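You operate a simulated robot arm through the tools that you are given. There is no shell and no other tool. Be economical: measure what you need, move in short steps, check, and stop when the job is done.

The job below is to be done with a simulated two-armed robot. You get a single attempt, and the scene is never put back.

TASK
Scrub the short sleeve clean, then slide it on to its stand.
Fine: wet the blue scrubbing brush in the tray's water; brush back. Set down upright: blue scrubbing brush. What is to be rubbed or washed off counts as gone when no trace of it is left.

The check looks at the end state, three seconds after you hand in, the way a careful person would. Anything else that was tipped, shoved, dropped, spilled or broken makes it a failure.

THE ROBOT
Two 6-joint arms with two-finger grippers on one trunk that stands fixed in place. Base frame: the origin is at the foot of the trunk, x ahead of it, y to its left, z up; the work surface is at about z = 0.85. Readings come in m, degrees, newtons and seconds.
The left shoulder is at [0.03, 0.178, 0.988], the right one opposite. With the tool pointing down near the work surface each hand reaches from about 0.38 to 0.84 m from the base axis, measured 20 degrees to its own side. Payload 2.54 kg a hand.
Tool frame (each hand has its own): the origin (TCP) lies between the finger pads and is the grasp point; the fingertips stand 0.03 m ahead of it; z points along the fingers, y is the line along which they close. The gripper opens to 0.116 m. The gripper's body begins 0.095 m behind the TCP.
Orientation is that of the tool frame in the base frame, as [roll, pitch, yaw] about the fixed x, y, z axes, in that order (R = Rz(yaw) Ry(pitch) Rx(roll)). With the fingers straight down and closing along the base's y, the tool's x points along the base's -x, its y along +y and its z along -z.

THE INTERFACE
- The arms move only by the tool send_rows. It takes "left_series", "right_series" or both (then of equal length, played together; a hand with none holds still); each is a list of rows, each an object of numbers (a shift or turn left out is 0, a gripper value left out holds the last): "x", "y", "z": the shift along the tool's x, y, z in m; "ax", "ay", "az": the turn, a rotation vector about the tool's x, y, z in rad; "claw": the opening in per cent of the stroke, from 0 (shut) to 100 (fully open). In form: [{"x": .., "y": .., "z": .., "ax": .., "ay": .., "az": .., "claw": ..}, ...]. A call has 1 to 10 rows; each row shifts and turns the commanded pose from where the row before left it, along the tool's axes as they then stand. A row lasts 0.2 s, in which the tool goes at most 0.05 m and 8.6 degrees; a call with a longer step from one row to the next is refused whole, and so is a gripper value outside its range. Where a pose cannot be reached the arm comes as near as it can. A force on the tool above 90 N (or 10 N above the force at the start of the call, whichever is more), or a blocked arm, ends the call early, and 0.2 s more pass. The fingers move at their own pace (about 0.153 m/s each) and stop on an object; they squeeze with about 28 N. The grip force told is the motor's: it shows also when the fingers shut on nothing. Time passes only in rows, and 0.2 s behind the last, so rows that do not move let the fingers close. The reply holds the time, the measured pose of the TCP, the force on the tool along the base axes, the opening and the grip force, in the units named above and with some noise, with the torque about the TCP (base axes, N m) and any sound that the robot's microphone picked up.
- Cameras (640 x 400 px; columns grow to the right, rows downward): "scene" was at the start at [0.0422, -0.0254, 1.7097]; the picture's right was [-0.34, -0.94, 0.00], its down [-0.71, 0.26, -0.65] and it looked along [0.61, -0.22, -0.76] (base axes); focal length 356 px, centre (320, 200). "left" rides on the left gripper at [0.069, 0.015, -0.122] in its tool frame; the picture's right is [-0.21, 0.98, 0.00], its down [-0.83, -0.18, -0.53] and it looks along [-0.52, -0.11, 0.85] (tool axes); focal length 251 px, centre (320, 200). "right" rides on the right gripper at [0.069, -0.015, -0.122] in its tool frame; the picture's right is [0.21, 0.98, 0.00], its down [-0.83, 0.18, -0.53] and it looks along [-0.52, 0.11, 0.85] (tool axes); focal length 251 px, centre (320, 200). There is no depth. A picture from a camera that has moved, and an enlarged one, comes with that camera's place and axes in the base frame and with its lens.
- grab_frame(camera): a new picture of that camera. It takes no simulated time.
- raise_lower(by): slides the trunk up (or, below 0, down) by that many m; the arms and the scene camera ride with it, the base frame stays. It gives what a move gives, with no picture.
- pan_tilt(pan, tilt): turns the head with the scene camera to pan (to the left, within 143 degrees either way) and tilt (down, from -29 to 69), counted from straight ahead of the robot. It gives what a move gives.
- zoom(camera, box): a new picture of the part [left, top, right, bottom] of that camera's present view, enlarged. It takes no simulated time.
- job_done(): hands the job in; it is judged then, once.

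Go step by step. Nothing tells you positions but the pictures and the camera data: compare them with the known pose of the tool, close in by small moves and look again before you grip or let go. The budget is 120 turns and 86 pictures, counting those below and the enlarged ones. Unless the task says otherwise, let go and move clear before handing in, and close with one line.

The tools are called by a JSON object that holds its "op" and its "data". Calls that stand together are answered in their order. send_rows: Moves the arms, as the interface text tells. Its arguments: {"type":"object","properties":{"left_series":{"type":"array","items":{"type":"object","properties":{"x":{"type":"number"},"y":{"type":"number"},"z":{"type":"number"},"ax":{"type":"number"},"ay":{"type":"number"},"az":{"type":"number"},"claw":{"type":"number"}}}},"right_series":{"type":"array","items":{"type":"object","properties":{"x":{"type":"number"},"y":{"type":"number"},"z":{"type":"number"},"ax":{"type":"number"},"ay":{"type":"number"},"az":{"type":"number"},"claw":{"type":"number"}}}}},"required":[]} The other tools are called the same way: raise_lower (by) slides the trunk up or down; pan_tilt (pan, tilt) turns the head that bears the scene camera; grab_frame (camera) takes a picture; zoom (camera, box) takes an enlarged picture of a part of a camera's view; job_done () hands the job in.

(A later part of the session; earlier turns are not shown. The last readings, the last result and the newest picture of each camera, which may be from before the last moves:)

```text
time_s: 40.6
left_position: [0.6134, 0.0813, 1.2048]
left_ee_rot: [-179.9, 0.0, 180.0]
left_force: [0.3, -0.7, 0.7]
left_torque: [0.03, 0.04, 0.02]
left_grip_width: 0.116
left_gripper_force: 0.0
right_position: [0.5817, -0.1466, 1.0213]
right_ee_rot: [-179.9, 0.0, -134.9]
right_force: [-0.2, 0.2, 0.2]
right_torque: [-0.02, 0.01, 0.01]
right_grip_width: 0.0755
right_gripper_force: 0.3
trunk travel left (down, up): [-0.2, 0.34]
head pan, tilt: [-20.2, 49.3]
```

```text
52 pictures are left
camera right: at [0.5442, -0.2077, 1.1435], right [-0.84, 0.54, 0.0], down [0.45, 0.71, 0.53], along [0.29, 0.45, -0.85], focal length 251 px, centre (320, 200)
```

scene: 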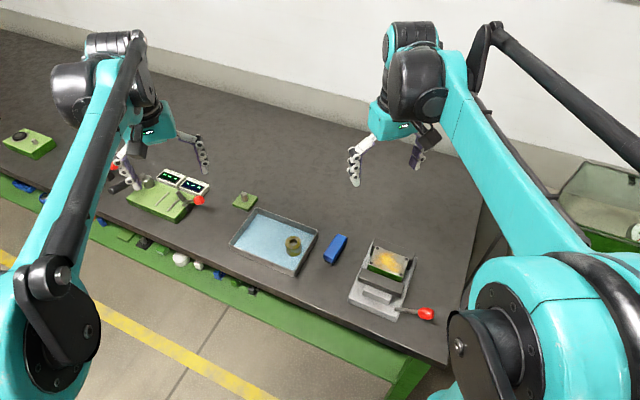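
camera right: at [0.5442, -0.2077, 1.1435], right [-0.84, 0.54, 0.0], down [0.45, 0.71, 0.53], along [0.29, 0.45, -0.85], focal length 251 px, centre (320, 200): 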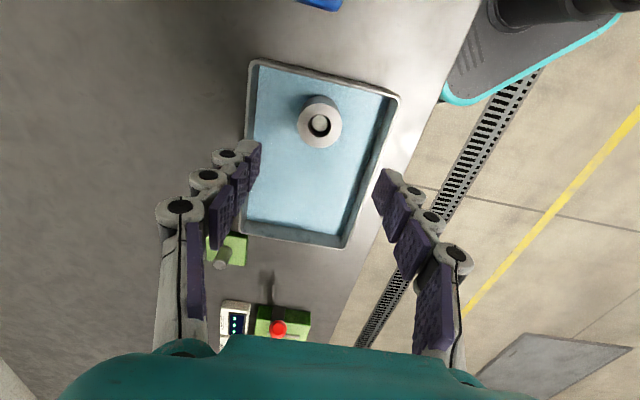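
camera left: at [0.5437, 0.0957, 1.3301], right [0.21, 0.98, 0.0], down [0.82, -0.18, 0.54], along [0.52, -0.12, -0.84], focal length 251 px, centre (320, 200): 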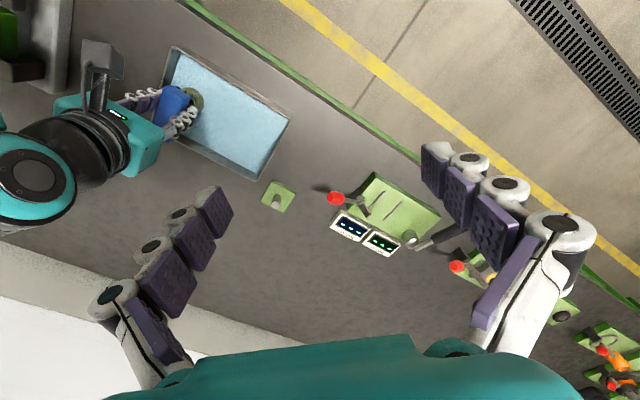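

Sleeve nearly centred (offset about 2.6 mm). Correct and descend partway.

{"op": "send_rows", "data": {"right_series": [{"x": 0.0026, "y": -0.0013, "z": 0.03}, {"z": 0.03}, {}]}}

{"op": "zoom", "data": {"camera": "right", "box": [220, 80, 420, 205]}}

```text
time_s: 41.4
left_position: [0.6138, 0.0795, 1.2061]
left_ee_rot: [180.0, -0.1, 180.0]
left_force: [0.1, -0.6, 0.1]
left_torque: [-0.04, -0.01, 0.01]
left_grip_width: 0.1162
left_gripper_force: 0.0
right_position: [0.5782, -0.15, 0.964]
right_ee_rot: [-179.9, 0.0, -134.8]
right_force: [0.5, -0.3, 0.4]
right_torque: [0.01, 0.0, 0.0]
right_grip_width: 0.0752
right_gripper_force: 0.0
trunk travel left (down, up): [-0.2, 0.34]
head pan, tilt: [-20.2, 49.3]
```

```text
3.20 times, centred on (320, 142) of right
camera zoom: at [0.5413, -0.2104, 1.0846], right [-0.84, 0.54, 0.0], down [0.45, 0.71, 0.53], along [0.29, 0.45, -0.85], focal length 805 px, centre (320, 384)
```

zoom: 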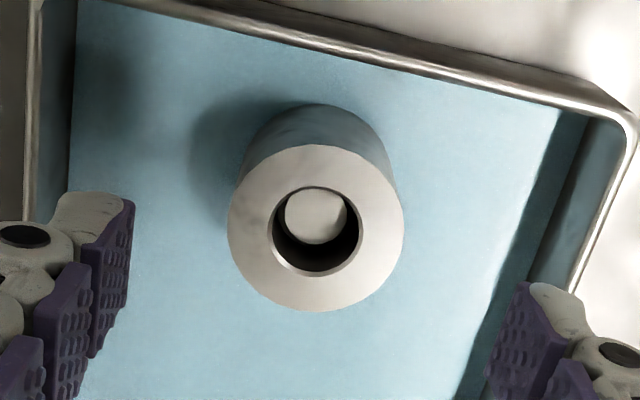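

The sleeve is clean all round. Shift −3 mm in tool x, descend to z≈0.889 and close.

{"op": "send_rows", "data": {"right_series": [{"x": -0.003, "z": 0.025}, {"z": 0.025}, {"z": 0.024}, {}]}}

{"op": "grab_frame", "data": {"camera": "right"}}

```text
time_s: 42.4
left_position: [0.6141, 0.0807, 1.2062]
left_ee_rot: [-180.0, 0.1, 180.0]
left_force: [-0.4, 0.4, 1.1]
left_torque: [-0.03, -0.01, -0.02]
left_grip_width: 0.116
left_gripper_force: 0.0
right_position: [0.5815, -0.1487, 0.8873]
right_ee_rot: [-180.0, 0.0, -134.9]
right_force: [-0.1, 0.4, -0.2]
right_torque: [0.0, -0.03, -0.02]
right_grip_width: 0.0756
right_gripper_force: 0.0
trunk travel left (down, up): [-0.2, 0.34]
head pan, tilt: [-20.2, 49.3]
```

```text
50 pictures are left
camera right: at [0.5438, -0.2094, 1.01], right [-0.84, 0.54, 0.0], down [0.45, 0.71, 0.53], along [0.29, 0.45, -0.85], focal length 251 px, centre (320, 200)
```

right: 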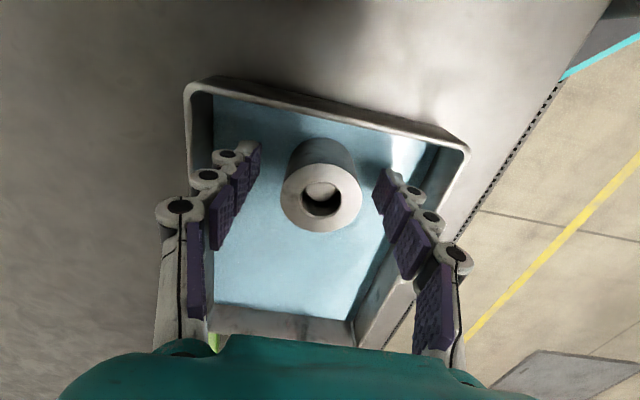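

Well centred. Close and check grip.

{"op": "send_rows", "data": {"right_series": [{"claw": 0}, {"claw": 0}, {"claw": 0}]}}

{"op": "zoom", "data": {"camera": "right", "box": [220, 120, 420, 245]}}

```text
time_s: 43.2
left_position: [0.6151, 0.0809, 1.2057]
left_ee_rot: [-180.0, 0.0, -179.9]
left_force: [0.3, -0.3, 0.3]
left_torque: [-0.03, -0.02, -0.01]
left_grip_width: 0.1158
left_gripper_force: 0.0
right_position: [0.5827, -0.1496, 0.889]
right_ee_rot: [-179.9, 0.0, -134.9]
right_force: [-2.1, -0.1, -1.6]
right_torque: [0.38, 0.1, 0.0]
right_grip_width: 0.0436
right_gripper_force: 28.0
trunk travel left (down, up): [-0.2, 0.34]
head pan, tilt: [-20.2, 49.3]
```

```text
3.20 times, centred on (320, 182) of right
camera zoom: at [0.5442, -0.2093, 1.0103], right [-0.84, 0.54, 0.0], down [0.45, 0.71, 0.53], along [0.29, 0.45, -0.85], focal length 805 px, centre (320, 256)
```

zoom: 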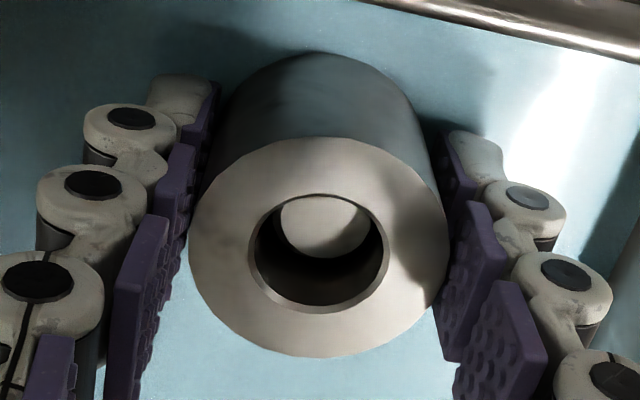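

Firm grip on the sleeve (43.6 mm). Lift straight up off the peg.

{"op": "send_rows", "data": {"right_series": [{"z": -0.015}, {"z": -0.025}, {"z": -0.03}, {"z": -0.03}, {"z": -0.03}, {}]}}

{"op": "grab_frame", "data": {"camera": "right"}}

{"op": "grab_frame", "data": {"camera": "scene"}}

```text
time_s: 44.6
left_position: [0.6159, 0.0811, 1.2057]
left_ee_rot: [-179.9, 0.0, 180.0]
left_force: [0.1, -0.6, 0.2]
left_torque: [-0.01, 0.04, -0.02]
left_grip_width: 0.116
left_gripper_force: 0.0
right_position: [0.5821, -0.1479, 1.0186]
right_ee_rot: [180.0, 0.1, -134.9]
right_force: [-0.1, 0.3, -2.0]
right_torque: [-0.01, -0.01, -0.01]
right_grip_width: 0.0434
right_gripper_force: 27.7
trunk travel left (down, up): [-0.2, 0.34]
head pan, tilt: [-20.2, 49.3]
```

```text
48 pictures are left
camera right: at [0.5454, -0.2083, 1.1395], right [-0.84, 0.54, 0.0], down [0.45, 0.71, 0.53], along [0.29, 0.45, -0.85], focal length 251 px, centre (320, 200)
```

right: 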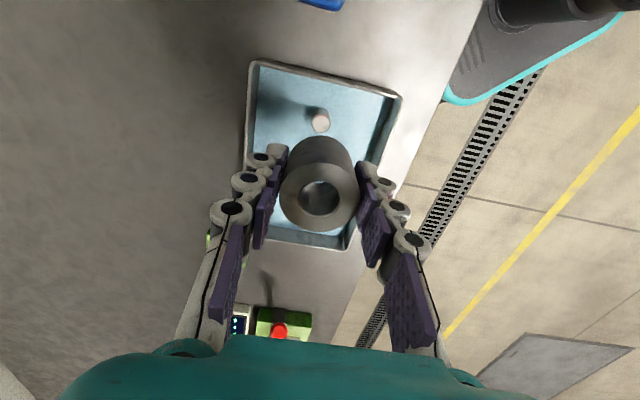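

```text
47 pictures are left
camera scene: at [0.043, -0.0256, 1.7096], right [-0.34, -0.94, 0.0], down [-0.71, 0.26, -0.65], along [0.61, -0.22, -0.76], focal length 356 px, centre (320, 200)
```

scene: 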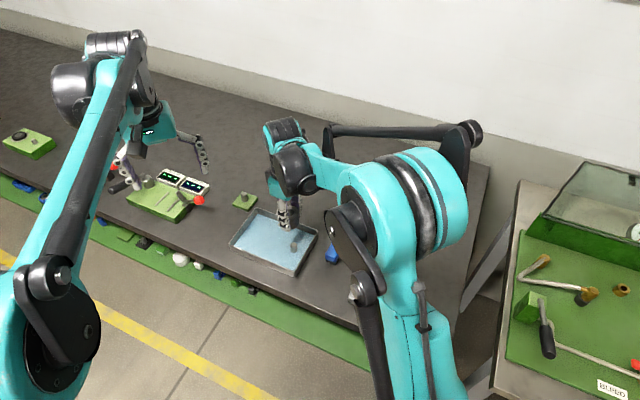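

Sleeve is off and the tray peg is visible below, which gives me a calibration pixel (≈(321,121) with TCP 0.13 m above peg top). Now carry the sleeve toward the stand.

{"op": "send_rows", "data": {"right_series": [{"x": -0.0367, "y": -0.0151}, {"x": -0.0367, "y": -0.0151}, {"x": -0.0367, "y": -0.0151}, {"x": -0.0367, "y": -0.0151}, {"x": -0.0367, "y": -0.0151}, {"x": -0.0367, "y": -0.0151}, {}]}}

{"op": "grab_frame", "data": {"camera": "right"}}

```text
time_s: 46.2
left_position: [0.6135, 0.0803, 1.2071]
left_ee_rot: [-180.0, 0.0, -180.0]
left_force: [0.5, 0.0, 0.9]
left_torque: [-0.01, 0.0, 0.01]
left_grip_width: 0.116
left_gripper_force: 0.1
right_position: [0.7897, -0.0583, 1.0182]
right_ee_rot: [180.0, 0.0, -134.9]
right_force: [-0.7, 0.8, -2.2]
right_torque: [0.03, 0.0, 0.0]
right_grip_width: 0.0432
right_gripper_force: 28.1
right hand out of reach, approached as far as the arm can: row 6
trunk travel left (down, up): [-0.2, 0.34]
head pan, tilt: [-20.2, 49.3]
```

```text
46 pictures are left
camera right: at [0.7524, -0.1198, 1.1405], right [-0.84, 0.54, 0.0], down [0.45, 0.71, 0.53], along [0.29, 0.45, -0.85], focal length 251 px, centre (320, 200)
```

right: 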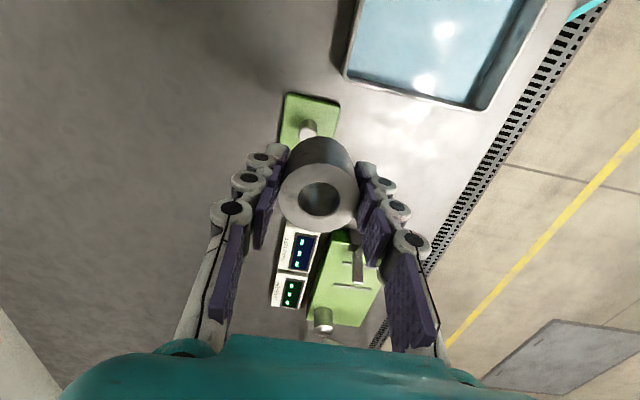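

The stand is just beyond reach at this height; raising the trunk 0.1 m will level the shoulder with the wrist and extend reach.

{"op": "raise_lower", "data": {"by": 0.1}}

{"op": "send_rows", "data": {"right_series": [{"z": 0.03}, {"z": 0.03}, {"z": 0.04}, {}]}}

{"op": "zoom", "data": {"camera": "right", "box": [240, 60, 400, 160]}}

```text
time_s: 47.5
left_position: [0.6146, 0.0788, 1.3054]
left_ee_rot: [180.0, 0.1, -180.0]
left_force: [-0.1, -0.9, 0.2]
left_torque: [-0.01, 0.0, 0.01]
left_grip_width: 0.1158
left_gripper_force: 0.0
right_position: [0.7914, -0.0587, 1.1178]
right_ee_rot: [-179.9, 0.0, -135.0]
right_force: [-0.3, -0.5, -2.7]
right_torque: [0.0, 0.02, 0.01]
right_grip_width: 0.0431
right_gripper_force: 28.3
trunk travel left (down, up): [-0.3, 0.24]
head pan, tilt: [-20.2, 49.3]
```

```text
time_s: 48.5
left_position: [0.6134, 0.0796, 1.3067]
left_ee_rot: [179.8, 0.0, 179.9]
left_force: [-0.5, 0.6, 0.5]
left_torque: [0.0, -0.02, 0.02]
left_grip_width: 0.1159
left_gripper_force: 0.1
right_position: [0.7901, -0.0604, 1.0186]
right_ee_rot: [180.0, 0.0, -135.0]
right_force: [0.6, 0.4, -2.0]
right_torque: [-0.02, 0.0, 0.0]
right_grip_width: 0.0433
right_gripper_force: 28.0
trunk travel left (down, up): [-0.3, 0.24]
head pan, tilt: [-20.2, 49.3]
```

```text
4.00 times, centred on (320, 110) of right
camera zoom: at [0.7528, -0.1214, 1.1386], right [-0.84, 0.54, 0.0], down [0.45, 0.71, 0.53], along [0.29, 0.45, -0.85], focal length 1006 px, centre (320, 560)
```

zoom: 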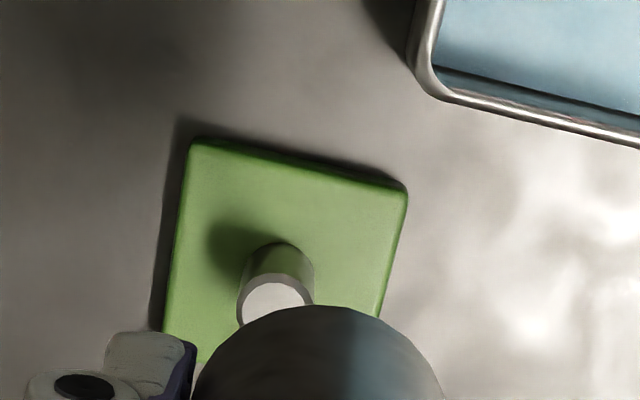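

Post is slightly ahead of the sleeve. I'll nudge the right hand over it at a safe height, and bring the left hand's camera to the left side for an orthogonal view.

{"op": "send_rows", "data": {"left_series": [{"x": -0.026, "y": 0.015, "z": 0.0293}, {"x": -0.026, "y": 0.015, "z": 0.0293}, {"x": -0.026, "y": 0.015, "z": 0.0293}, {"x": -0.026, "y": 0.015, "z": 0.0293}, {"x": -0.026, "y": 0.015, "z": 0.0293}, {"x": -0.026, "y": 0.015, "z": 0.0293}], "right_series": [{"x": -0.01, "y": -0.0096}, {"z": 0.02}, {"z": 0.015}, {}, {}, {}]}}

{"op": "send_rows", "data": {"left_series": [{"az": 0.143}, {"az": 0.143}, {"az": 0.143}, {"az": 0.143}, {"az": 0.143}, {"az": 0.143}, {"az": 0.143}, {"az": 0.143}, {"az": 0.143}, {"az": 0.143}]}}

{"op": "grab_frame", "data": {"camera": "left"}}

{"op": "grab_frame", "data": {"camera": "scene"}}

```text
time_s: 49.9
left_position: [0.7714, 0.1706, 1.1299]
left_ee_rot: [180.0, 0.0, 180.0]
left_force: [0.8, -0.4, 0.0]
left_torque: [-0.03, 0.04, -0.01]
left_grip_width: 0.116
left_gripper_force: 0.0
right_position: [0.7951, -0.0595, 0.9818]
right_ee_rot: [-179.7, 0.2, -134.9]
right_force: [0.9, 0.3, -2.0]
right_torque: [-0.01, 0.02, -0.01]
right_grip_width: 0.0432
right_gripper_force: 27.9
right hand out of reach, approached as far as the arm can: row 1, 3
trunk travel left (down, up): [-0.3, 0.24]
head pan, tilt: [-20.2, 49.3]
```

```text
time_s: 52.1
left_position: [0.7703, 0.1703, 1.1301]
left_ee_rot: [180.0, 0.0, 97.9]
left_force: [-0.5, 0.6, 0.4]
left_torque: [0.05, -0.04, -0.01]
left_grip_width: 0.1158
left_gripper_force: 0.0
right_position: [0.7937, -0.0595, 0.9831]
right_ee_rot: [-179.8, 0.1, -134.9]
right_force: [-0.4, -0.4, -1.3]
right_torque: [-0.01, 0.0, 0.01]
right_grip_width: 0.0432
right_gripper_force: 27.9
trunk travel left (down, up): [-0.3, 0.24]
head pan, tilt: [-20.2, 49.3]
```

```text
44 pictures are left
camera left: at [0.7765, 0.2405, 1.2526], right [1.0, -0.08, 0.0], down [-0.07, -0.84, 0.53], along [-0.04, -0.53, -0.85], focal length 251 px, centre (320, 200)
```

left: 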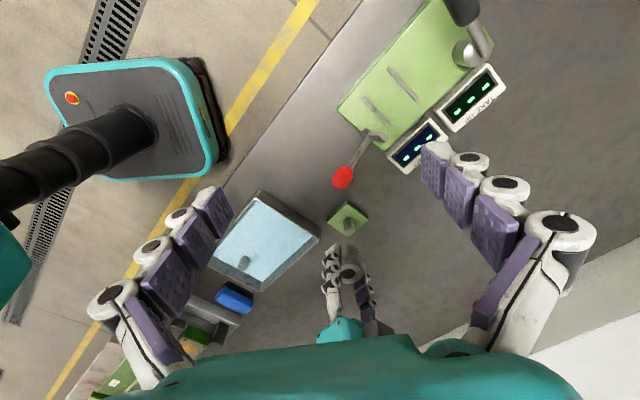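

```text
43 pictures are left
camera scene: at [0.0427, -0.0253, 1.8097], right [-0.34, -0.94, 0.0], down [-0.71, 0.26, -0.65], along [0.61, -0.22, -0.76], focal length 356 px, centre (320, 200)
```

scene: 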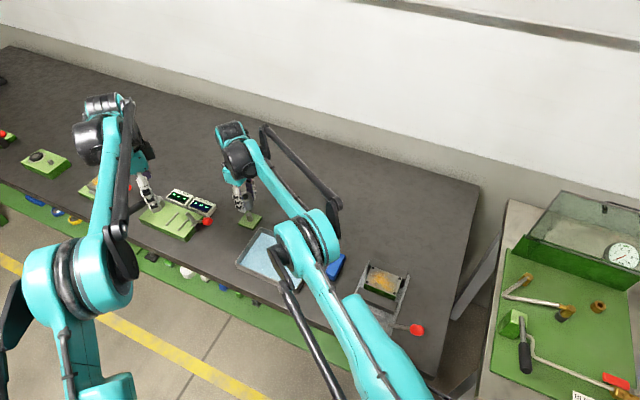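

The right hand falls just short. Let me measure the remaining gap in both views.

{"op": "zoom", "data": {"camera": "left", "box": [300, 190, 400, 290]}}

{"op": "zoom", "data": {"camera": "scene", "box": [220, 170, 300, 235]}}

```text
4.00 times, centred on (350, 240) of left
camera zoom: at [0.7765, 0.2405, 1.2526], right [1.0, -0.08, 0.0], down [-0.07, -0.84, 0.53], along [-0.04, -0.53, -0.85], focal length 1006 px, centre (200, 40)
```

zoom: 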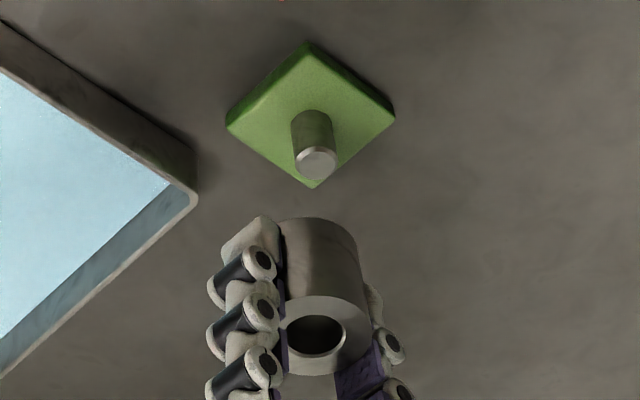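

```text
6.15 times, centred on (260, 202) of scene
camera zoom: at [0.0427, -0.0253, 1.8097], right [-0.34, -0.94, 0.0], down [-0.71, 0.26, -0.65], along [0.61, -0.22, -0.76], focal length 2189 px, centre (689, 185)
```

zoom: 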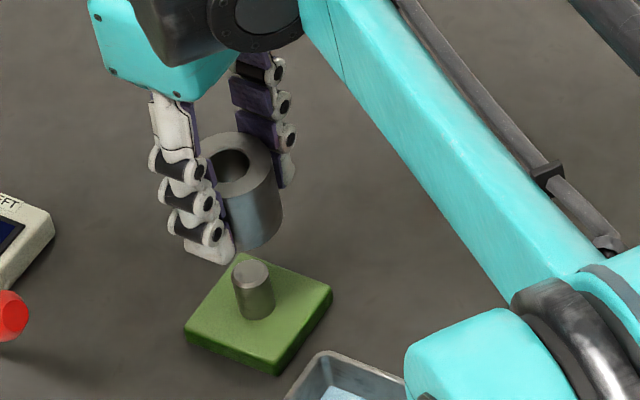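

Triangulating: post at about (0.8085,-0.056), top z≈0.889 — 1.5 cm beyond vertical-tool reach. I'll set the sleeve down on free bench near (0.745,-0.18) and regrip it with the tool tilted about the closing axis so the wrist stays closer.

{"op": "send_rows", "data": {"right_series": [{"z": -0.025}, {"x": 0.04, "y": -0.0167}, {"x": 0.04, "y": -0.0167}, {"x": 0.0395, "y": -0.0167}, {"z": 0.03}, {"z": 0.03}, {}]}}

{"op": "grab_frame", "data": {"camera": "right"}}

```text
time_s: 53.7
left_position: [0.7705, 0.1695, 1.1302]
left_ee_rot: [-180.0, 0.1, 98.1]
left_force: [-0.2, 0.0, -0.2]
left_torque: [-0.03, 0.01, 0.0]
left_grip_width: 0.1161
left_gripper_force: 0.0
right_position: [0.7464, -0.1785, 0.9501]
right_ee_rot: [-179.9, 0.0, -134.9]
right_force: [0.7, 0.4, -1.8]
right_torque: [-0.01, -0.07, -0.02]
right_grip_width: 0.0431
right_gripper_force: 28.2
trunk travel left (down, up): [-0.3, 0.24]
head pan, tilt: [-20.2, 49.3]
```

```text
40 pictures are left
camera right: at [0.7078, -0.2398, 1.0721], right [-0.84, 0.54, 0.0], down [0.45, 0.71, 0.53], along [0.29, 0.45, -0.85], focal length 251 px, centre (320, 200)
```

right: 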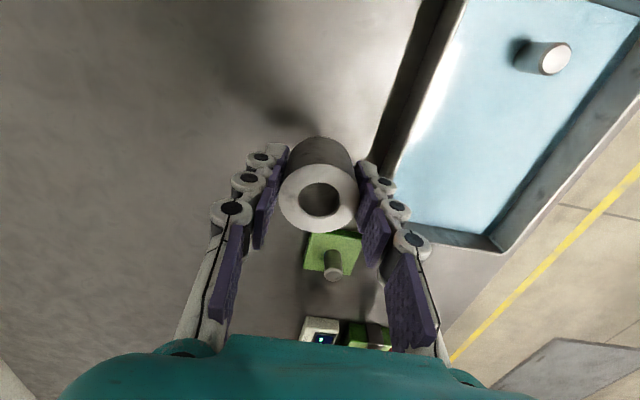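

Rotate the held sleeve to yaw ≈ -171°, then lower to just above the bench.

{"op": "send_rows", "data": {"right_series": [{"az": 0.126}, {"az": 0.126}, {"az": 0.126}, {"az": 0.126}, {"az": 0.126}, {"z": 0.03}, {"z": 0.025}, {"z": 0.004}, {}]}}

{"op": "zoom", "data": {"camera": "scene", "box": [240, 170, 320, 235]}}

```text
time_s: 55.7
left_position: [0.7701, 0.1705, 1.1294]
left_ee_rot: [-180.0, 0.1, 98.1]
left_force: [-0.3, 0.5, -0.6]
left_torque: [0.0, 0.02, -0.03]
left_grip_width: 0.1157
left_gripper_force: 0.1
right_position: [0.7441, -0.1802, 0.89]
right_ee_rot: [-180.0, 0.0, -170.9]
right_force: [0.2, 0.0, -1.9]
right_torque: [0.04, -0.01, -0.01]
right_grip_width: 0.043
right_gripper_force: 27.9
trunk travel left (down, up): [-0.3, 0.24]
head pan, tilt: [-20.2, 49.3]
```

```text
6.15 times, centred on (280, 202) of scene
camera zoom: at [0.0428, -0.0255, 1.8097], right [-0.34, -0.94, 0.0], down [-0.71, 0.26, -0.65], along [0.61, -0.22, -0.76], focal length 2189 px, centre (566, 185)
```

zoom: 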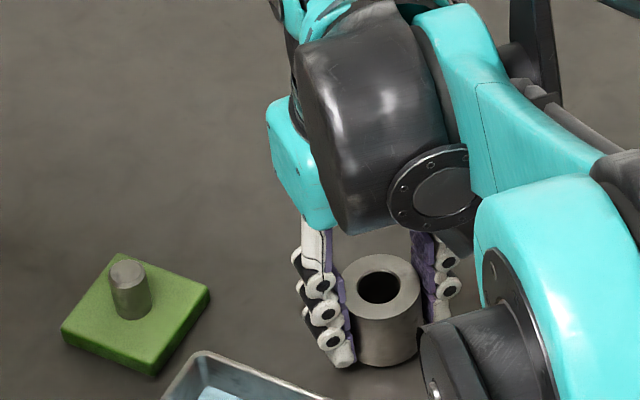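

Inch down to contact.

{"op": "send_rows", "data": {"right_series": [{"z": 0.0015}, {"z": 0.0015}, {}]}}

```text
time_s: 56.5
left_position: [0.7698, 0.1685, 1.1304]
left_ee_rot: [179.9, 0.0, 98.1]
left_force: [0.4, 0.4, 0.4]
left_torque: [-0.01, -0.01, -0.01]
left_grip_width: 0.1159
left_gripper_force: 0.2
right_position: [0.7432, -0.1804, 0.8862]
right_ee_rot: [179.9, 0.1, -171.0]
right_force: [0.0, -0.4, -2.6]
right_torque: [0.01, 0.01, 0.03]
right_grip_width: 0.043
right_gripper_force: 28.4
trunk travel left (down, up): [-0.3, 0.24]
head pan, tilt: [-20.2, 49.3]
```

{"op": "send_rows", "data": {"right_series": [{"z": 0.001}, {"z": 0.001}, {}]}}

```text
time_s: 57.3
left_position: [0.771, 0.17, 1.129]
left_ee_rot: [180.0, 0.1, 98.1]
left_force: [-0.1, 0.1, -0.1]
left_torque: [-0.03, -0.01, -0.02]
left_grip_width: 0.1161
left_gripper_force: 0.0
right_position: [0.745, -0.1784, 0.8847]
right_ee_rot: [180.0, -0.1, -171.0]
right_force: [0.5, -0.6, -1.7]
right_torque: [0.01, 0.0, 0.03]
right_grip_width: 0.0431
right_gripper_force: 27.9
trunk travel left (down, up): [-0.3, 0.24]
head pan, tilt: [-20.2, 49.3]
```

{"op": "send_rows", "data": {"right_series": [{"z": 0.001}, {"z": 0.0005}, {}]}}

```text
time_s: 58.1
left_position: [0.7702, 0.1695, 1.1306]
left_ee_rot: [-180.0, 0.1, 98.2]
left_force: [-0.3, 0.2, 0.3]
left_torque: [0.01, -0.01, -0.03]
left_grip_width: 0.116
left_gripper_force: 0.1
right_position: [0.7445, -0.1792, 0.8834]
right_ee_rot: [180.0, 0.0, -171.0]
right_force: [3.5, 0.6, 7.0]
right_torque: [0.2, -0.14, -0.1]
right_grip_width: 0.0434
right_gripper_force: 28.2
trunk travel left (down, up): [-0.3, 0.24]
head pan, tilt: [-20.2, 49.3]
```

Contact made. Release, rise 5 mm, tilt −0.2 rad about the closing axis, and regrip.

{"op": "send_rows", "data": {"right_series": [{"claw": 62}, {"claw": 62}, {"z": -0.005}, {"ay": -0.1}, {"ay": -0.1}, {}]}}

{"op": "grab_frame", "data": {"camera": "right"}}

```text
time_s: 59.5
left_position: [0.7707, 0.1702, 1.1292]
left_ee_rot: [-180.0, 0.0, 98.1]
left_force: [0.1, -0.7, 0.9]
left_torque: [0.03, 0.02, -0.04]
left_grip_width: 0.1161
left_gripper_force: 0.0
right_position: [0.7446, -0.1798, 0.8881]
right_ee_rot: [180.0, 11.5, -171.0]
right_force: [-0.6, -0.1, -0.1]
right_torque: [0.0, -0.01, 0.04]
right_grip_width: 0.0718
right_gripper_force: 0.0
trunk travel left (down, up): [-0.3, 0.24]
head pan, tilt: [-20.2, 49.3]
```

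```text
38 pictures are left
camera right: at [0.6564, -0.2105, 0.9938], right [-0.36, 0.93, -0.04], down [0.67, 0.29, 0.69], along [0.65, 0.22, -0.72], focal length 251 px, centre (320, 200)
```

right: 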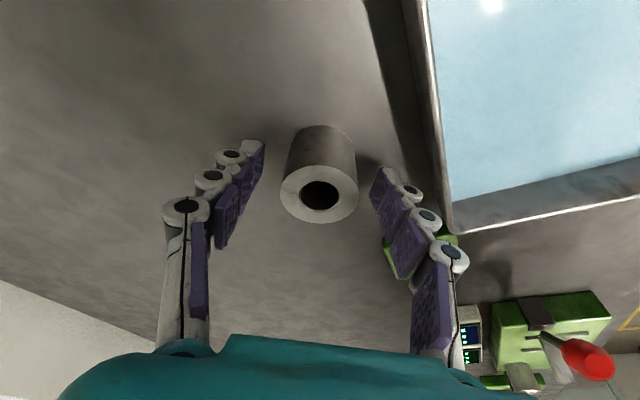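

Sleeve stands upright between the pads. Closing, then lift.

{"op": "send_rows", "data": {"right_series": [{"claw": 0}, {"claw": 0}, {"claw": 0}, {}]}}

{"op": "zoom", "data": {"camera": "right", "box": [220, 100, 420, 225]}}

{"op": "zoom", "data": {"camera": "scene", "box": [240, 170, 320, 235]}}

```text
time_s: 60.5
left_position: [0.7699, 0.1693, 1.1298]
left_ee_rot: [180.0, 0.0, 98.1]
left_force: [0.4, 0.2, 1.1]
left_torque: [0.01, -0.02, -0.02]
left_grip_width: 0.1159
left_gripper_force: 0.0
right_position: [0.743, -0.1802, 0.8891]
right_ee_rot: [-179.9, 11.5, -171.0]
right_force: [-0.7, 0.6, 3.5]
right_torque: [-0.04, -0.08, 0.0]
right_grip_width: 0.0431
right_gripper_force: 27.9
trunk travel left (down, up): [-0.3, 0.24]
head pan, tilt: [-20.2, 49.3]
```

```text
3.20 times, centred on (320, 162) of right
camera zoom: at [0.6561, -0.2105, 0.9942], right [-0.36, 0.93, -0.04], down [0.67, 0.29, 0.69], along [0.65, 0.22, -0.72], focal length 805 px, centre (320, 320)
```

zoom: 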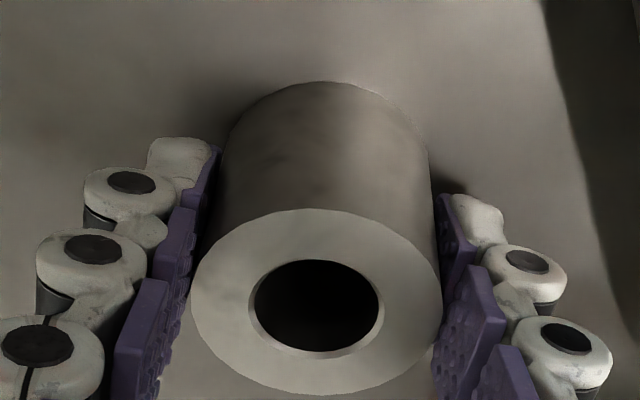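

```text
6.15 times, centred on (280, 202) of scene
camera zoom: at [0.0419, -0.0252, 1.8097], right [-0.34, -0.94, 0.0], down [-0.71, 0.26, -0.65], along [0.61, -0.23, -0.76], focal length 2189 px, centre (566, 185)
```

zoom: 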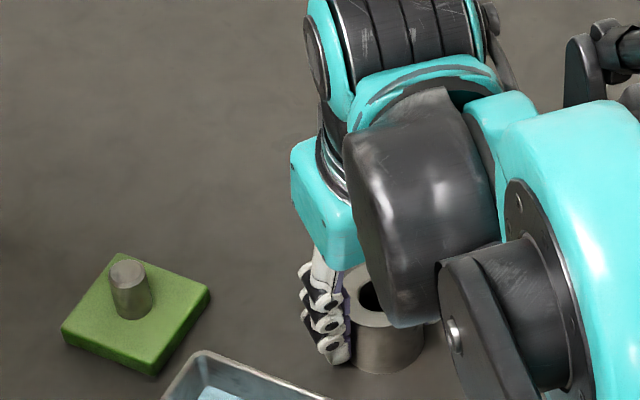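

Regripped with the sleeve axis within ~1 mm of the TCP. Lift 7.5 cm and carry above the post.

{"op": "send_rows", "data": {"right_series": [{"x": -0.005, "z": -0.0245}, {"x": -0.005, "z": -0.0245}, {"x": -0.005, "z": -0.0245}, {"x": -0.0204, "y": 0.0284, "z": 0.0041}, {"x": -0.0204, "y": 0.0284, "z": 0.0041}, {"x": -0.0204, "y": 0.0284, "z": 0.0041}, {"x": -0.0204, "y": 0.0284, "z": 0.0041}, {}]}}

{"op": "zoom", "data": {"camera": "left", "box": [300, 190, 400, 290]}}

{"op": "zoom", "data": {"camera": "scene", "box": [220, 170, 300, 235]}}

```text
time_s: 62.3
left_position: [0.77, 0.1695, 1.1298]
left_ee_rot: [-180.0, 0.0, 98.2]
left_force: [-1.0, -0.6, -0.3]
left_torque: [0.02, 0.0, 0.01]
left_grip_width: 0.116
left_gripper_force: 0.0
right_position: [0.8103, -0.0547, 0.9639]
right_ee_rot: [180.0, 11.5, -171.0]
right_force: [-1.1, -0.4, -1.4]
right_torque: [0.0, -0.03, 0.03]
right_grip_width: 0.043
right_gripper_force: 27.6
trunk travel left (down, up): [-0.3, 0.24]
head pan, tilt: [-20.2, 49.3]
```

```text
4.00 times, centred on (350, 240) of left
camera zoom: at [0.7758, 0.2398, 1.2532], right [1.0, -0.08, 0.0], down [-0.06, -0.84, 0.53], along [-0.04, -0.53, -0.85], focal length 1006 px, centre (200, 40)
```

zoom: 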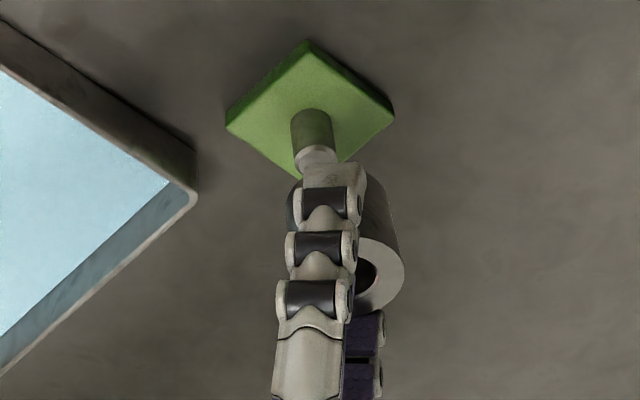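

```text
6.15 times, centred on (260, 202) of scene
camera zoom: at [0.0419, -0.0263, 1.8097], right [-0.34, -0.94, 0.0], down [-0.71, 0.26, -0.65], along [0.61, -0.22, -0.76], focal length 2189 px, centre (689, 185)
```

zoom: 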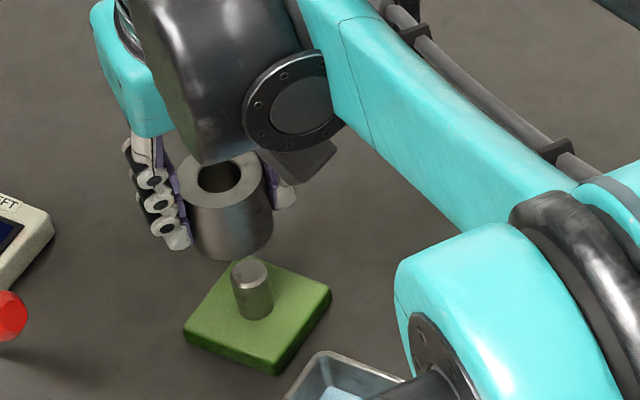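

In the left view the sleeve seems to lean in the grip. Checking with the wrist camera.

{"op": "zoom", "data": {"camera": "right", "box": [220, 100, 420, 225]}}

{"op": "grab_frame", "data": {"camera": "left"}}

```text
3.20 times, centred on (320, 162) of right
camera zoom: at [0.7211, -0.0855, 1.0697], right [-0.36, 0.93, -0.04], down [0.67, 0.29, 0.69], along [0.65, 0.22, -0.72], focal length 805 px, centre (320, 320)
```

zoom: 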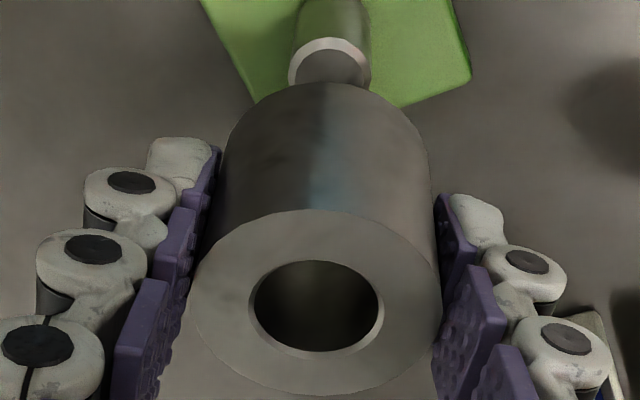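

```text
32 pictures are left
camera left: at [0.7758, 0.2398, 1.2532], right [1.0, -0.08, 0.0], down [-0.06, -0.84, 0.53], along [-0.04, -0.53, -0.85], focal length 251 px, centre (320, 200)
```

left: 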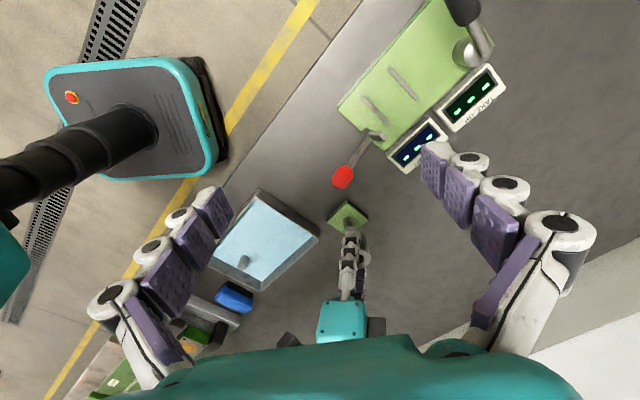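

The sleeve is upright in grip (same image as on the bench). Remaining offset about (-2.5,-1) mm; correct and lower to ~6 mm above the post.

{"op": "send_rows", "data": {"right_series": [{"x": 0.0043, "y": -0.0003, "z": 0.0145}, {"x": 0.0043, "y": -0.0003, "z": 0.0145}, {}]}}

{"op": "zoom", "data": {"camera": "left", "box": [320, 200, 370, 250]}}

{"op": "zoom", "data": {"camera": "scene", "box": [235, 185, 275, 220]}}

{"op": "zoom", "data": {"camera": "right", "box": [260, 90, 380, 165]}}

```text
time_s: 63.1
left_position: [0.7704, 0.1705, 1.1295]
left_ee_rot: [180.0, 0.0, 98.1]
left_force: [-0.7, -0.8, -0.2]
left_torque: [-0.03, -0.01, 0.04]
left_grip_width: 0.1158
left_gripper_force: 0.1
right_position: [0.8067, -0.0567, 0.9332]
right_ee_rot: [-180.0, 11.4, -171.0]
right_force: [-0.6, -0.7, -1.4]
right_torque: [0.0, -0.01, 0.01]
right_grip_width: 0.043
right_gripper_force: 27.8
trunk travel left (down, up): [-0.3, 0.24]
head pan, tilt: [-20.2, 49.3]
```

```text
8.00 times, centred on (345, 225) of left
camera zoom: at [0.7762, 0.2406, 1.2527], right [1.0, -0.08, 0.0], down [-0.06, -0.84, 0.53], along [-0.04, -0.53, -0.85], focal length 2012 px, centre (120, 0)
```

zoom: 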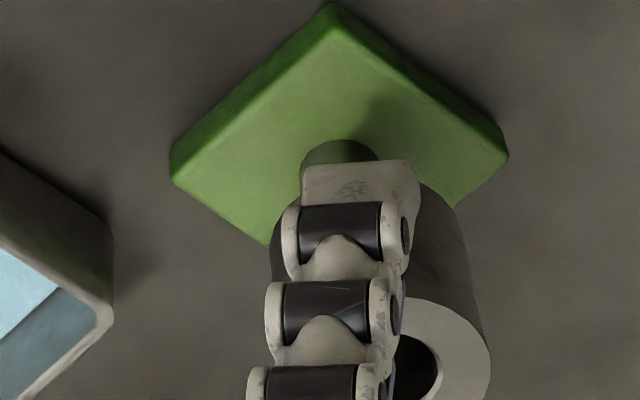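

```text
11.43 times, centred on (255, 202) of scene
camera zoom: at [0.0425, -0.0253, 1.8097], right [-0.34, -0.94, 0.0], down [-0.71, 0.26, -0.65], along [0.61, -0.22, -0.76], focal length 4065 px, centre (1063, 171)
```

zoom: 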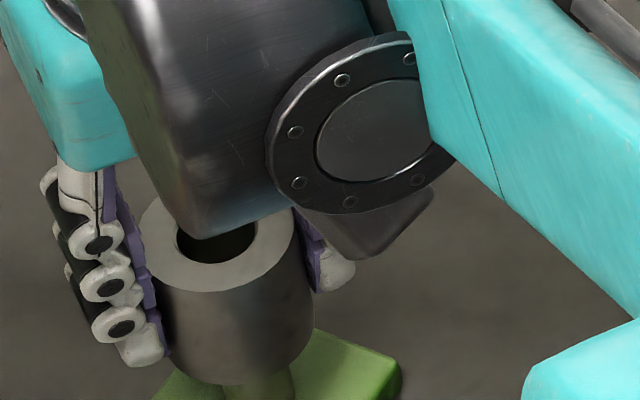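

```text
5.33 times, centred on (320, 128) of right
camera zoom: at [0.7188, -0.0867, 1.0389], right [-0.36, 0.93, -0.04], down [0.67, 0.29, 0.69], along [0.65, 0.22, -0.73], focal length 1341 px, centre (320, 587)
```

zoom: 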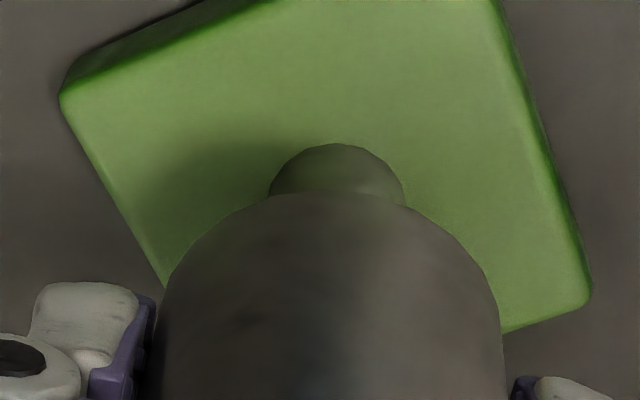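

Views say the sleeve is ~3 mm too far in +x and ~1.5 mm in +y. Correct and lower 1 cm, watching the force.

{"op": "send_rows", "data": {"right_series": [{"x": 0.0031, "y": -0.001, "z": -0.0006}, {"x": 0.001, "z": 0.0049}, {"x": 0.001, "z": 0.0049}, {}]}}

{"op": "zoom", "data": {"camera": "scene", "box": [235, 185, 275, 220]}}

{"op": "zoom", "data": {"camera": "left", "box": [320, 200, 370, 250]}}

```text
time_s: 64.1
left_position: [0.7702, 0.1695, 1.1295]
left_ee_rot: [-179.9, -0.1, 98.1]
left_force: [0.3, 0.5, -0.2]
left_torque: [-0.01, 0.01, -0.02]
left_grip_width: 0.116
left_gripper_force: 0.1
right_position: [0.8037, -0.0569, 0.9226]
right_ee_rot: [-179.9, 11.4, -170.9]
right_force: [0.3, -0.6, -2.5]
right_torque: [-0.01, -0.02, 0.02]
right_grip_width: 0.0433
right_gripper_force: 27.6
trunk travel left (down, up): [-0.3, 0.24]
head pan, tilt: [-20.2, 49.3]
```

```text
11.43 times, centred on (255, 202) of scene
camera zoom: at [0.0427, -0.0254, 1.8097], right [-0.34, -0.94, 0.0], down [-0.71, 0.26, -0.65], along [0.61, -0.22, -0.76], focal length 4065 px, centre (1063, 171)
```

zoom: 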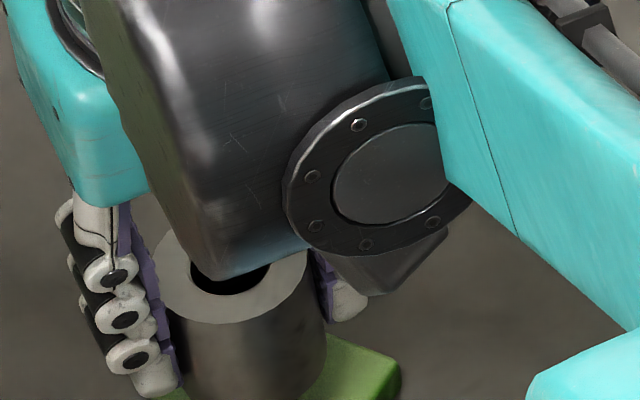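

```text
8.00 times, centred on (345, 225) of left
camera zoom: at [0.7763, 0.2405, 1.2527], right [1.0, -0.08, 0.0], down [-0.06, -0.84, 0.53], along [-0.04, -0.53, -0.85], focal length 2012 px, centre (120, 0)
```

zoom: 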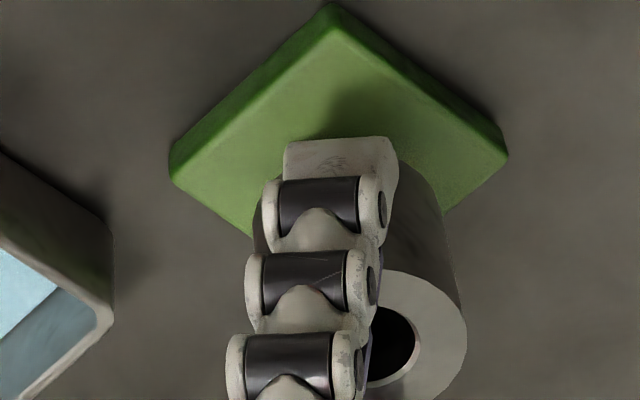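

X now aligned; no contact force though the rim is already at post-top height. Continue lowering gently.

{"op": "send_rows", "data": {"right_series": [{"x": 0.0008, "z": 0.0039}, {"x": 0.0004, "z": 0.002}, {}]}}

```text
time_s: 64.9
left_position: [0.7701, 0.1704, 1.1285]
left_ee_rot: [180.0, 0.0, 98.1]
left_force: [0.3, -0.1, -0.1]
left_torque: [0.02, 0.02, 0.02]
left_grip_width: 0.116
left_gripper_force: 0.1
right_position: [0.8036, -0.0573, 0.9165]
right_ee_rot: [-180.0, 11.4, -170.9]
right_force: [-0.5, 0.5, -2.0]
right_torque: [0.01, 0.0, -0.01]
right_grip_width: 0.0431
right_gripper_force: 28.1
trunk travel left (down, up): [-0.3, 0.24]
head pan, tilt: [-20.2, 49.3]
```

{"op": "send_rows", "data": {"right_series": [{"x": 0.0008, "z": 0.0039}, {"x": 0.0004, "z": 0.002}, {}]}}

{"op": "zoom", "data": {"camera": "right", "box": [240, 100, 400, 225]}}

```text
time_s: 65.7
left_position: [0.7691, 0.171, 1.1308]
left_ee_rot: [180.0, 0.0, 98.1]
left_force: [0.6, 0.0, -0.6]
left_torque: [-0.02, 0.0, 0.0]
left_grip_width: 0.1159
left_gripper_force: 0.0
right_position: [0.8027, -0.057, 0.9108]
right_ee_rot: [179.9, 11.3, -170.9]
right_force: [-1.1, -0.1, -2.7]
right_torque: [-0.04, 0.01, -0.03]
right_grip_width: 0.0432
right_gripper_force: 27.9
trunk travel left (down, up): [-0.3, 0.24]
head pan, tilt: [-20.2, 49.3]
```

```text
3.20 times, centred on (320, 162) of right
camera zoom: at [0.7155, -0.0874, 1.0162], right [-0.36, 0.93, -0.04], down [0.67, 0.29, 0.69], along [0.65, 0.22, -0.73], focal length 805 px, centre (320, 320)
```

zoom: 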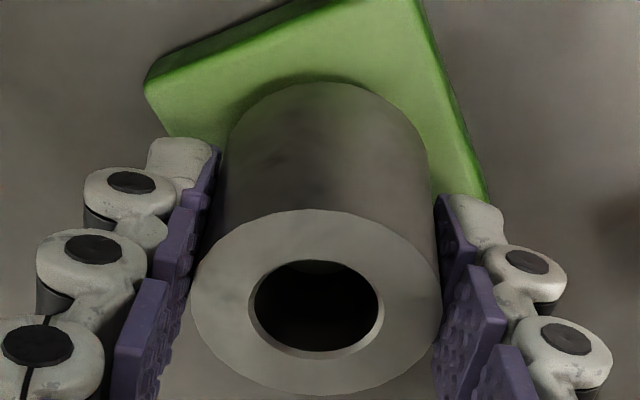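

The post has entered the bore. Lower on to seat.

{"op": "send_rows", "data": {"right_series": [{"x": 0.0008, "z": 0.0039}, {"x": 0.0004, "z": 0.002}, {}]}}

{"op": "send_rows", "data": {"right_series": [{"x": 0.0004, "z": 0.002}, {"x": 0.0002, "z": 0.001}, {}]}}

```text
time_s: 66.5
left_position: [0.7705, 0.1699, 1.1305]
left_ee_rot: [180.0, 0.0, 98.1]
left_force: [-0.3, -0.1, -0.7]
left_torque: [-0.02, 0.03, 0.01]
left_grip_width: 0.1159
left_gripper_force: 0.0
right_position: [0.8027, -0.057, 0.9047]
right_ee_rot: [180.0, 11.4, -171.0]
right_force: [0.7, 0.0, -2.7]
right_torque: [0.02, 0.01, -0.02]
right_grip_width: 0.0431
right_gripper_force: 27.8
trunk travel left (down, up): [-0.3, 0.24]
head pan, tilt: [-20.2, 49.3]
```

```text
time_s: 67.3
left_position: [0.77, 0.1699, 1.1308]
left_ee_rot: [-179.9, 0.0, 98.1]
left_force: [-0.8, -0.6, 0.7]
left_torque: [-0.01, -0.01, -0.04]
left_grip_width: 0.1157
left_gripper_force: 0.1
right_position: [0.8038, -0.0567, 0.9037]
right_ee_rot: [-180.0, 11.7, -171.0]
right_force: [12.0, -4.2, 15.6]
right_torque: [-0.18, -0.25, 0.04]
right_grip_width: 0.0434
right_gripper_force: 27.9
trunk travel left (down, up): [-0.3, 0.24]
head pan, tilt: [-20.2, 49.3]
```

Contact felt (≈16 N up). Check whether it's seated on the base.

{"op": "zoom", "data": {"camera": "left", "box": [320, 200, 370, 250]}}

{"op": "zoom", "data": {"camera": "right", "box": [240, 100, 400, 225]}}

```text
8.00 times, centred on (345, 225) of left
camera zoom: at [0.7758, 0.2401, 1.2534], right [1.0, -0.08, 0.0], down [-0.06, -0.84, 0.53], along [-0.04, -0.53, -0.85], focal length 2012 px, centre (120, 0)
```

zoom: 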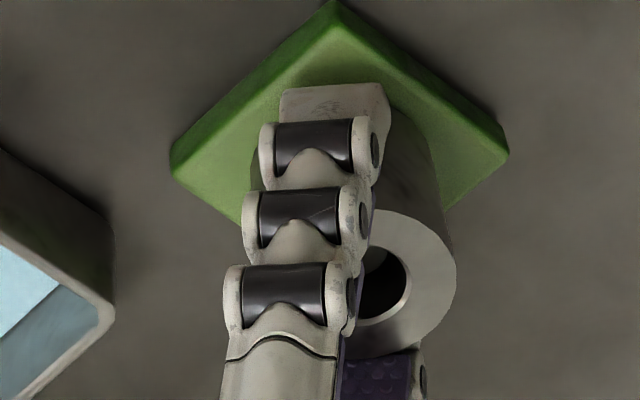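

```text
3.20 times, centred on (320, 162) of right
camera zoom: at [0.7153, -0.0878, 1.0089], right [-0.36, 0.93, -0.04], down [0.66, 0.29, 0.69], along [0.65, 0.22, -0.72], focal length 805 px, centre (320, 320)
```

zoom: 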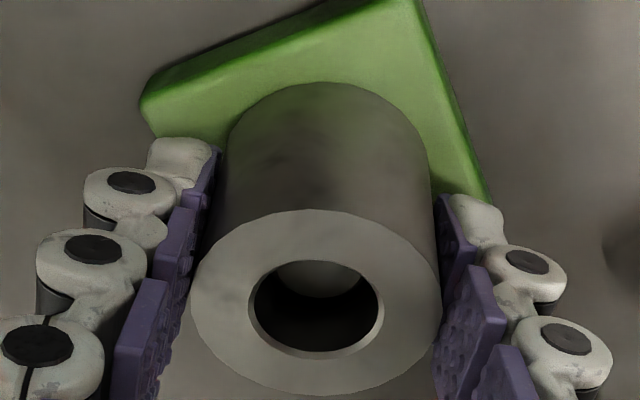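

Seems nearly seated but there is sideways force (+x 12 N); relieve by shifting +1 mm in x and see.

{"op": "send_rows", "data": {"right_series": [{"x": -0.001, "y": -0.0002, "z": 0.0002}, {}]}}

```text
time_s: 67.9
left_position: [0.7696, 0.1692, 1.1312]
left_ee_rot: [180.0, 0.0, 98.1]
left_force: [-0.1, 0.9, 0.3]
left_torque: [0.0, 0.0, 0.01]
left_grip_width: 0.1158
left_gripper_force: 0.1
right_position: [0.8042, -0.0567, 0.9033]
right_ee_rot: [180.0, 11.5, -171.1]
right_force: [2.6, -5.1, 11.2]
right_torque: [-0.21, -0.17, -0.01]
right_grip_width: 0.0431
right_gripper_force: 27.8
trunk travel left (down, up): [-0.3, 0.24]
head pan, tilt: [-20.2, 49.3]
```

{"op": "send_rows", "data": {"right_series": [{"y": -0.0006}, {"x": 0.0002, "z": 0.001}, {}]}}

```text
time_s: 68.7
left_position: [0.7688, 0.1699, 1.1308]
left_ee_rot: [179.9, 0.0, 98.1]
left_force: [-0.5, -0.8, 0.3]
left_torque: [-0.02, -0.02, -0.05]
left_grip_width: 0.1159
left_gripper_force: 0.0
right_position: [0.8028, -0.0576, 0.9033]
right_ee_rot: [-180.0, 11.6, -171.0]
right_force: [5.5, -5.5, 20.6]
right_torque: [-0.17, -0.18, 0.0]
right_grip_width: 0.0432
right_gripper_force: 28.5
trunk travel left (down, up): [-0.3, 0.24]
head pan, tilt: [-20.2, 49.3]
```

Vertical stop is firm: seated. Release and inspect before withdrawing.

{"op": "send_rows", "data": {"right_series": [{"x": -0.0002, "z": -0.001}, {"claw": 50}, {"claw": 55}, {"claw": 55}]}}

{"op": "zoom", "data": {"camera": "right", "box": [220, 100, 420, 225]}}

```text
time_s: 69.7
left_position: [0.77, 0.171, 1.1293]
left_ee_rot: [-180.0, 0.0, 98.1]
left_force: [0.4, 1.1, 0.6]
left_torque: [0.01, -0.01, 0.01]
left_grip_width: 0.1162
left_gripper_force: 0.0
right_position: [0.8035, -0.0555, 0.9017]
right_ee_rot: [179.9, 11.4, -171.1]
right_force: [0.7, -0.3, 0.0]
right_torque: [-0.02, -0.01, 0.0]
right_grip_width: 0.0636
right_gripper_force: 0.0
trunk travel left (down, up): [-0.3, 0.24]
head pan, tilt: [-20.2, 49.3]
```

```text
3.20 times, centred on (320, 162) of right
camera zoom: at [0.7164, -0.087, 1.0076], right [-0.36, 0.93, -0.04], down [0.67, 0.29, 0.69], along [0.65, 0.22, -0.73], focal length 805 px, centre (320, 320)
```

zoom: 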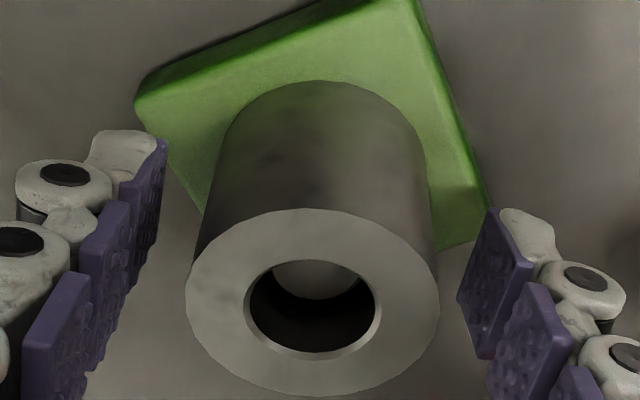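

Seated and upright. Withdraw along the tool axis and back off.

{"op": "send_rows", "data": {"right_series": [{"z": -0.02}, {"z": -0.03}, {"z": -0.04}, {"z": -0.04}, {"x": 0.04, "z": -0.02}, {"x": 0.04, "y": -0.02}, {"x": 0.04, "y": -0.02}]}}

{"op": "zoom", "data": {"camera": "left", "box": [180, 160, 400, 320]}}

{"op": "zoom", "data": {"camera": "scene", "box": [200, 170, 440, 340]}}

{"op": "zoom", "data": {"camera": "left", "box": [320, 190, 380, 250]}}

```text
time_s: 71.3
left_position: [0.7701, 0.1697, 1.131]
left_ee_rot: [-180.0, 0.1, 98.1]
left_force: [-0.4, 0.8, 0.9]
left_torque: [0.03, -0.03, -0.01]
left_grip_width: 0.1162
left_gripper_force: 0.1
right_position: [0.6617, -0.1201, 1.024]
right_ee_rot: [180.0, 11.4, -170.9]
right_force: [0.0, -0.3, 0.3]
right_torque: [0.05, -0.05, -0.02]
right_grip_width: 0.0638
right_gripper_force: 0.1
trunk travel left (down, up): [-0.3, 0.24]
head pan, tilt: [-20.2, 49.3]
```

```text
2.50 times, centred on (290, 240) of left
camera zoom: at [0.7748, 0.2403, 1.2537], right [1.0, -0.07, 0.0], down [-0.06, -0.84, 0.53], along [-0.04, -0.53, -0.85], focal length 629 px, centre (395, 100)
```

zoom: 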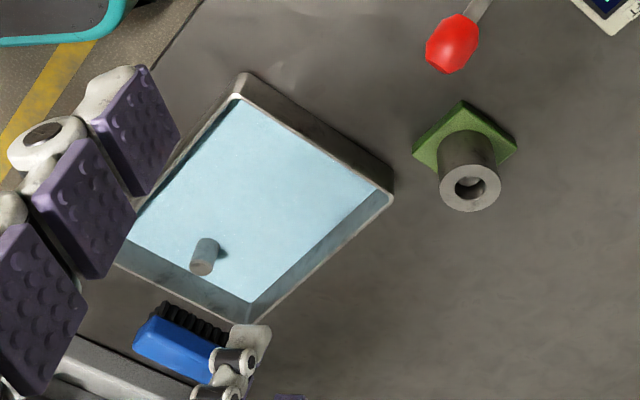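

```text
2.35 times, centred on (320, 255) of scene
camera zoom: at [0.0406, -0.026, 1.8097], right [-0.34, -0.94, 0.0], down [-0.71, 0.26, -0.65], along [0.61, -0.22, -0.76], focal length 837 px, centre (320, 71)
```

zoom: 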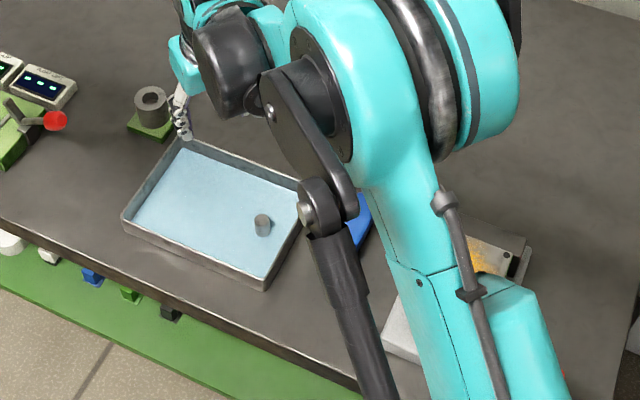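

```text
6.67 times, centred on (350, 220) of left
camera zoom: at [0.7748, 0.2403, 1.2537], right [1.0, -0.07, 0.0], down [-0.06, -0.84, 0.53], along [-0.04, -0.53, -0.85], focal length 1676 px, centre (120, 67)
```

zoom: 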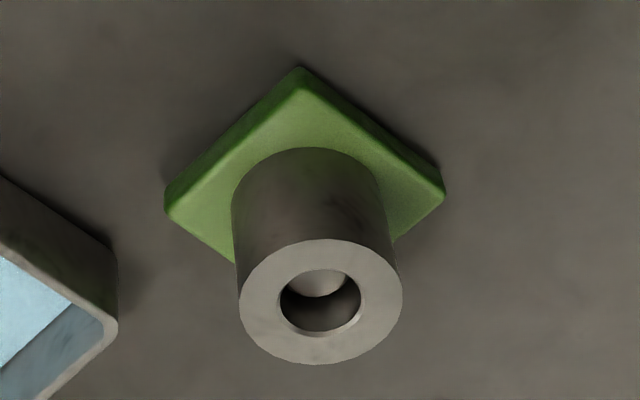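

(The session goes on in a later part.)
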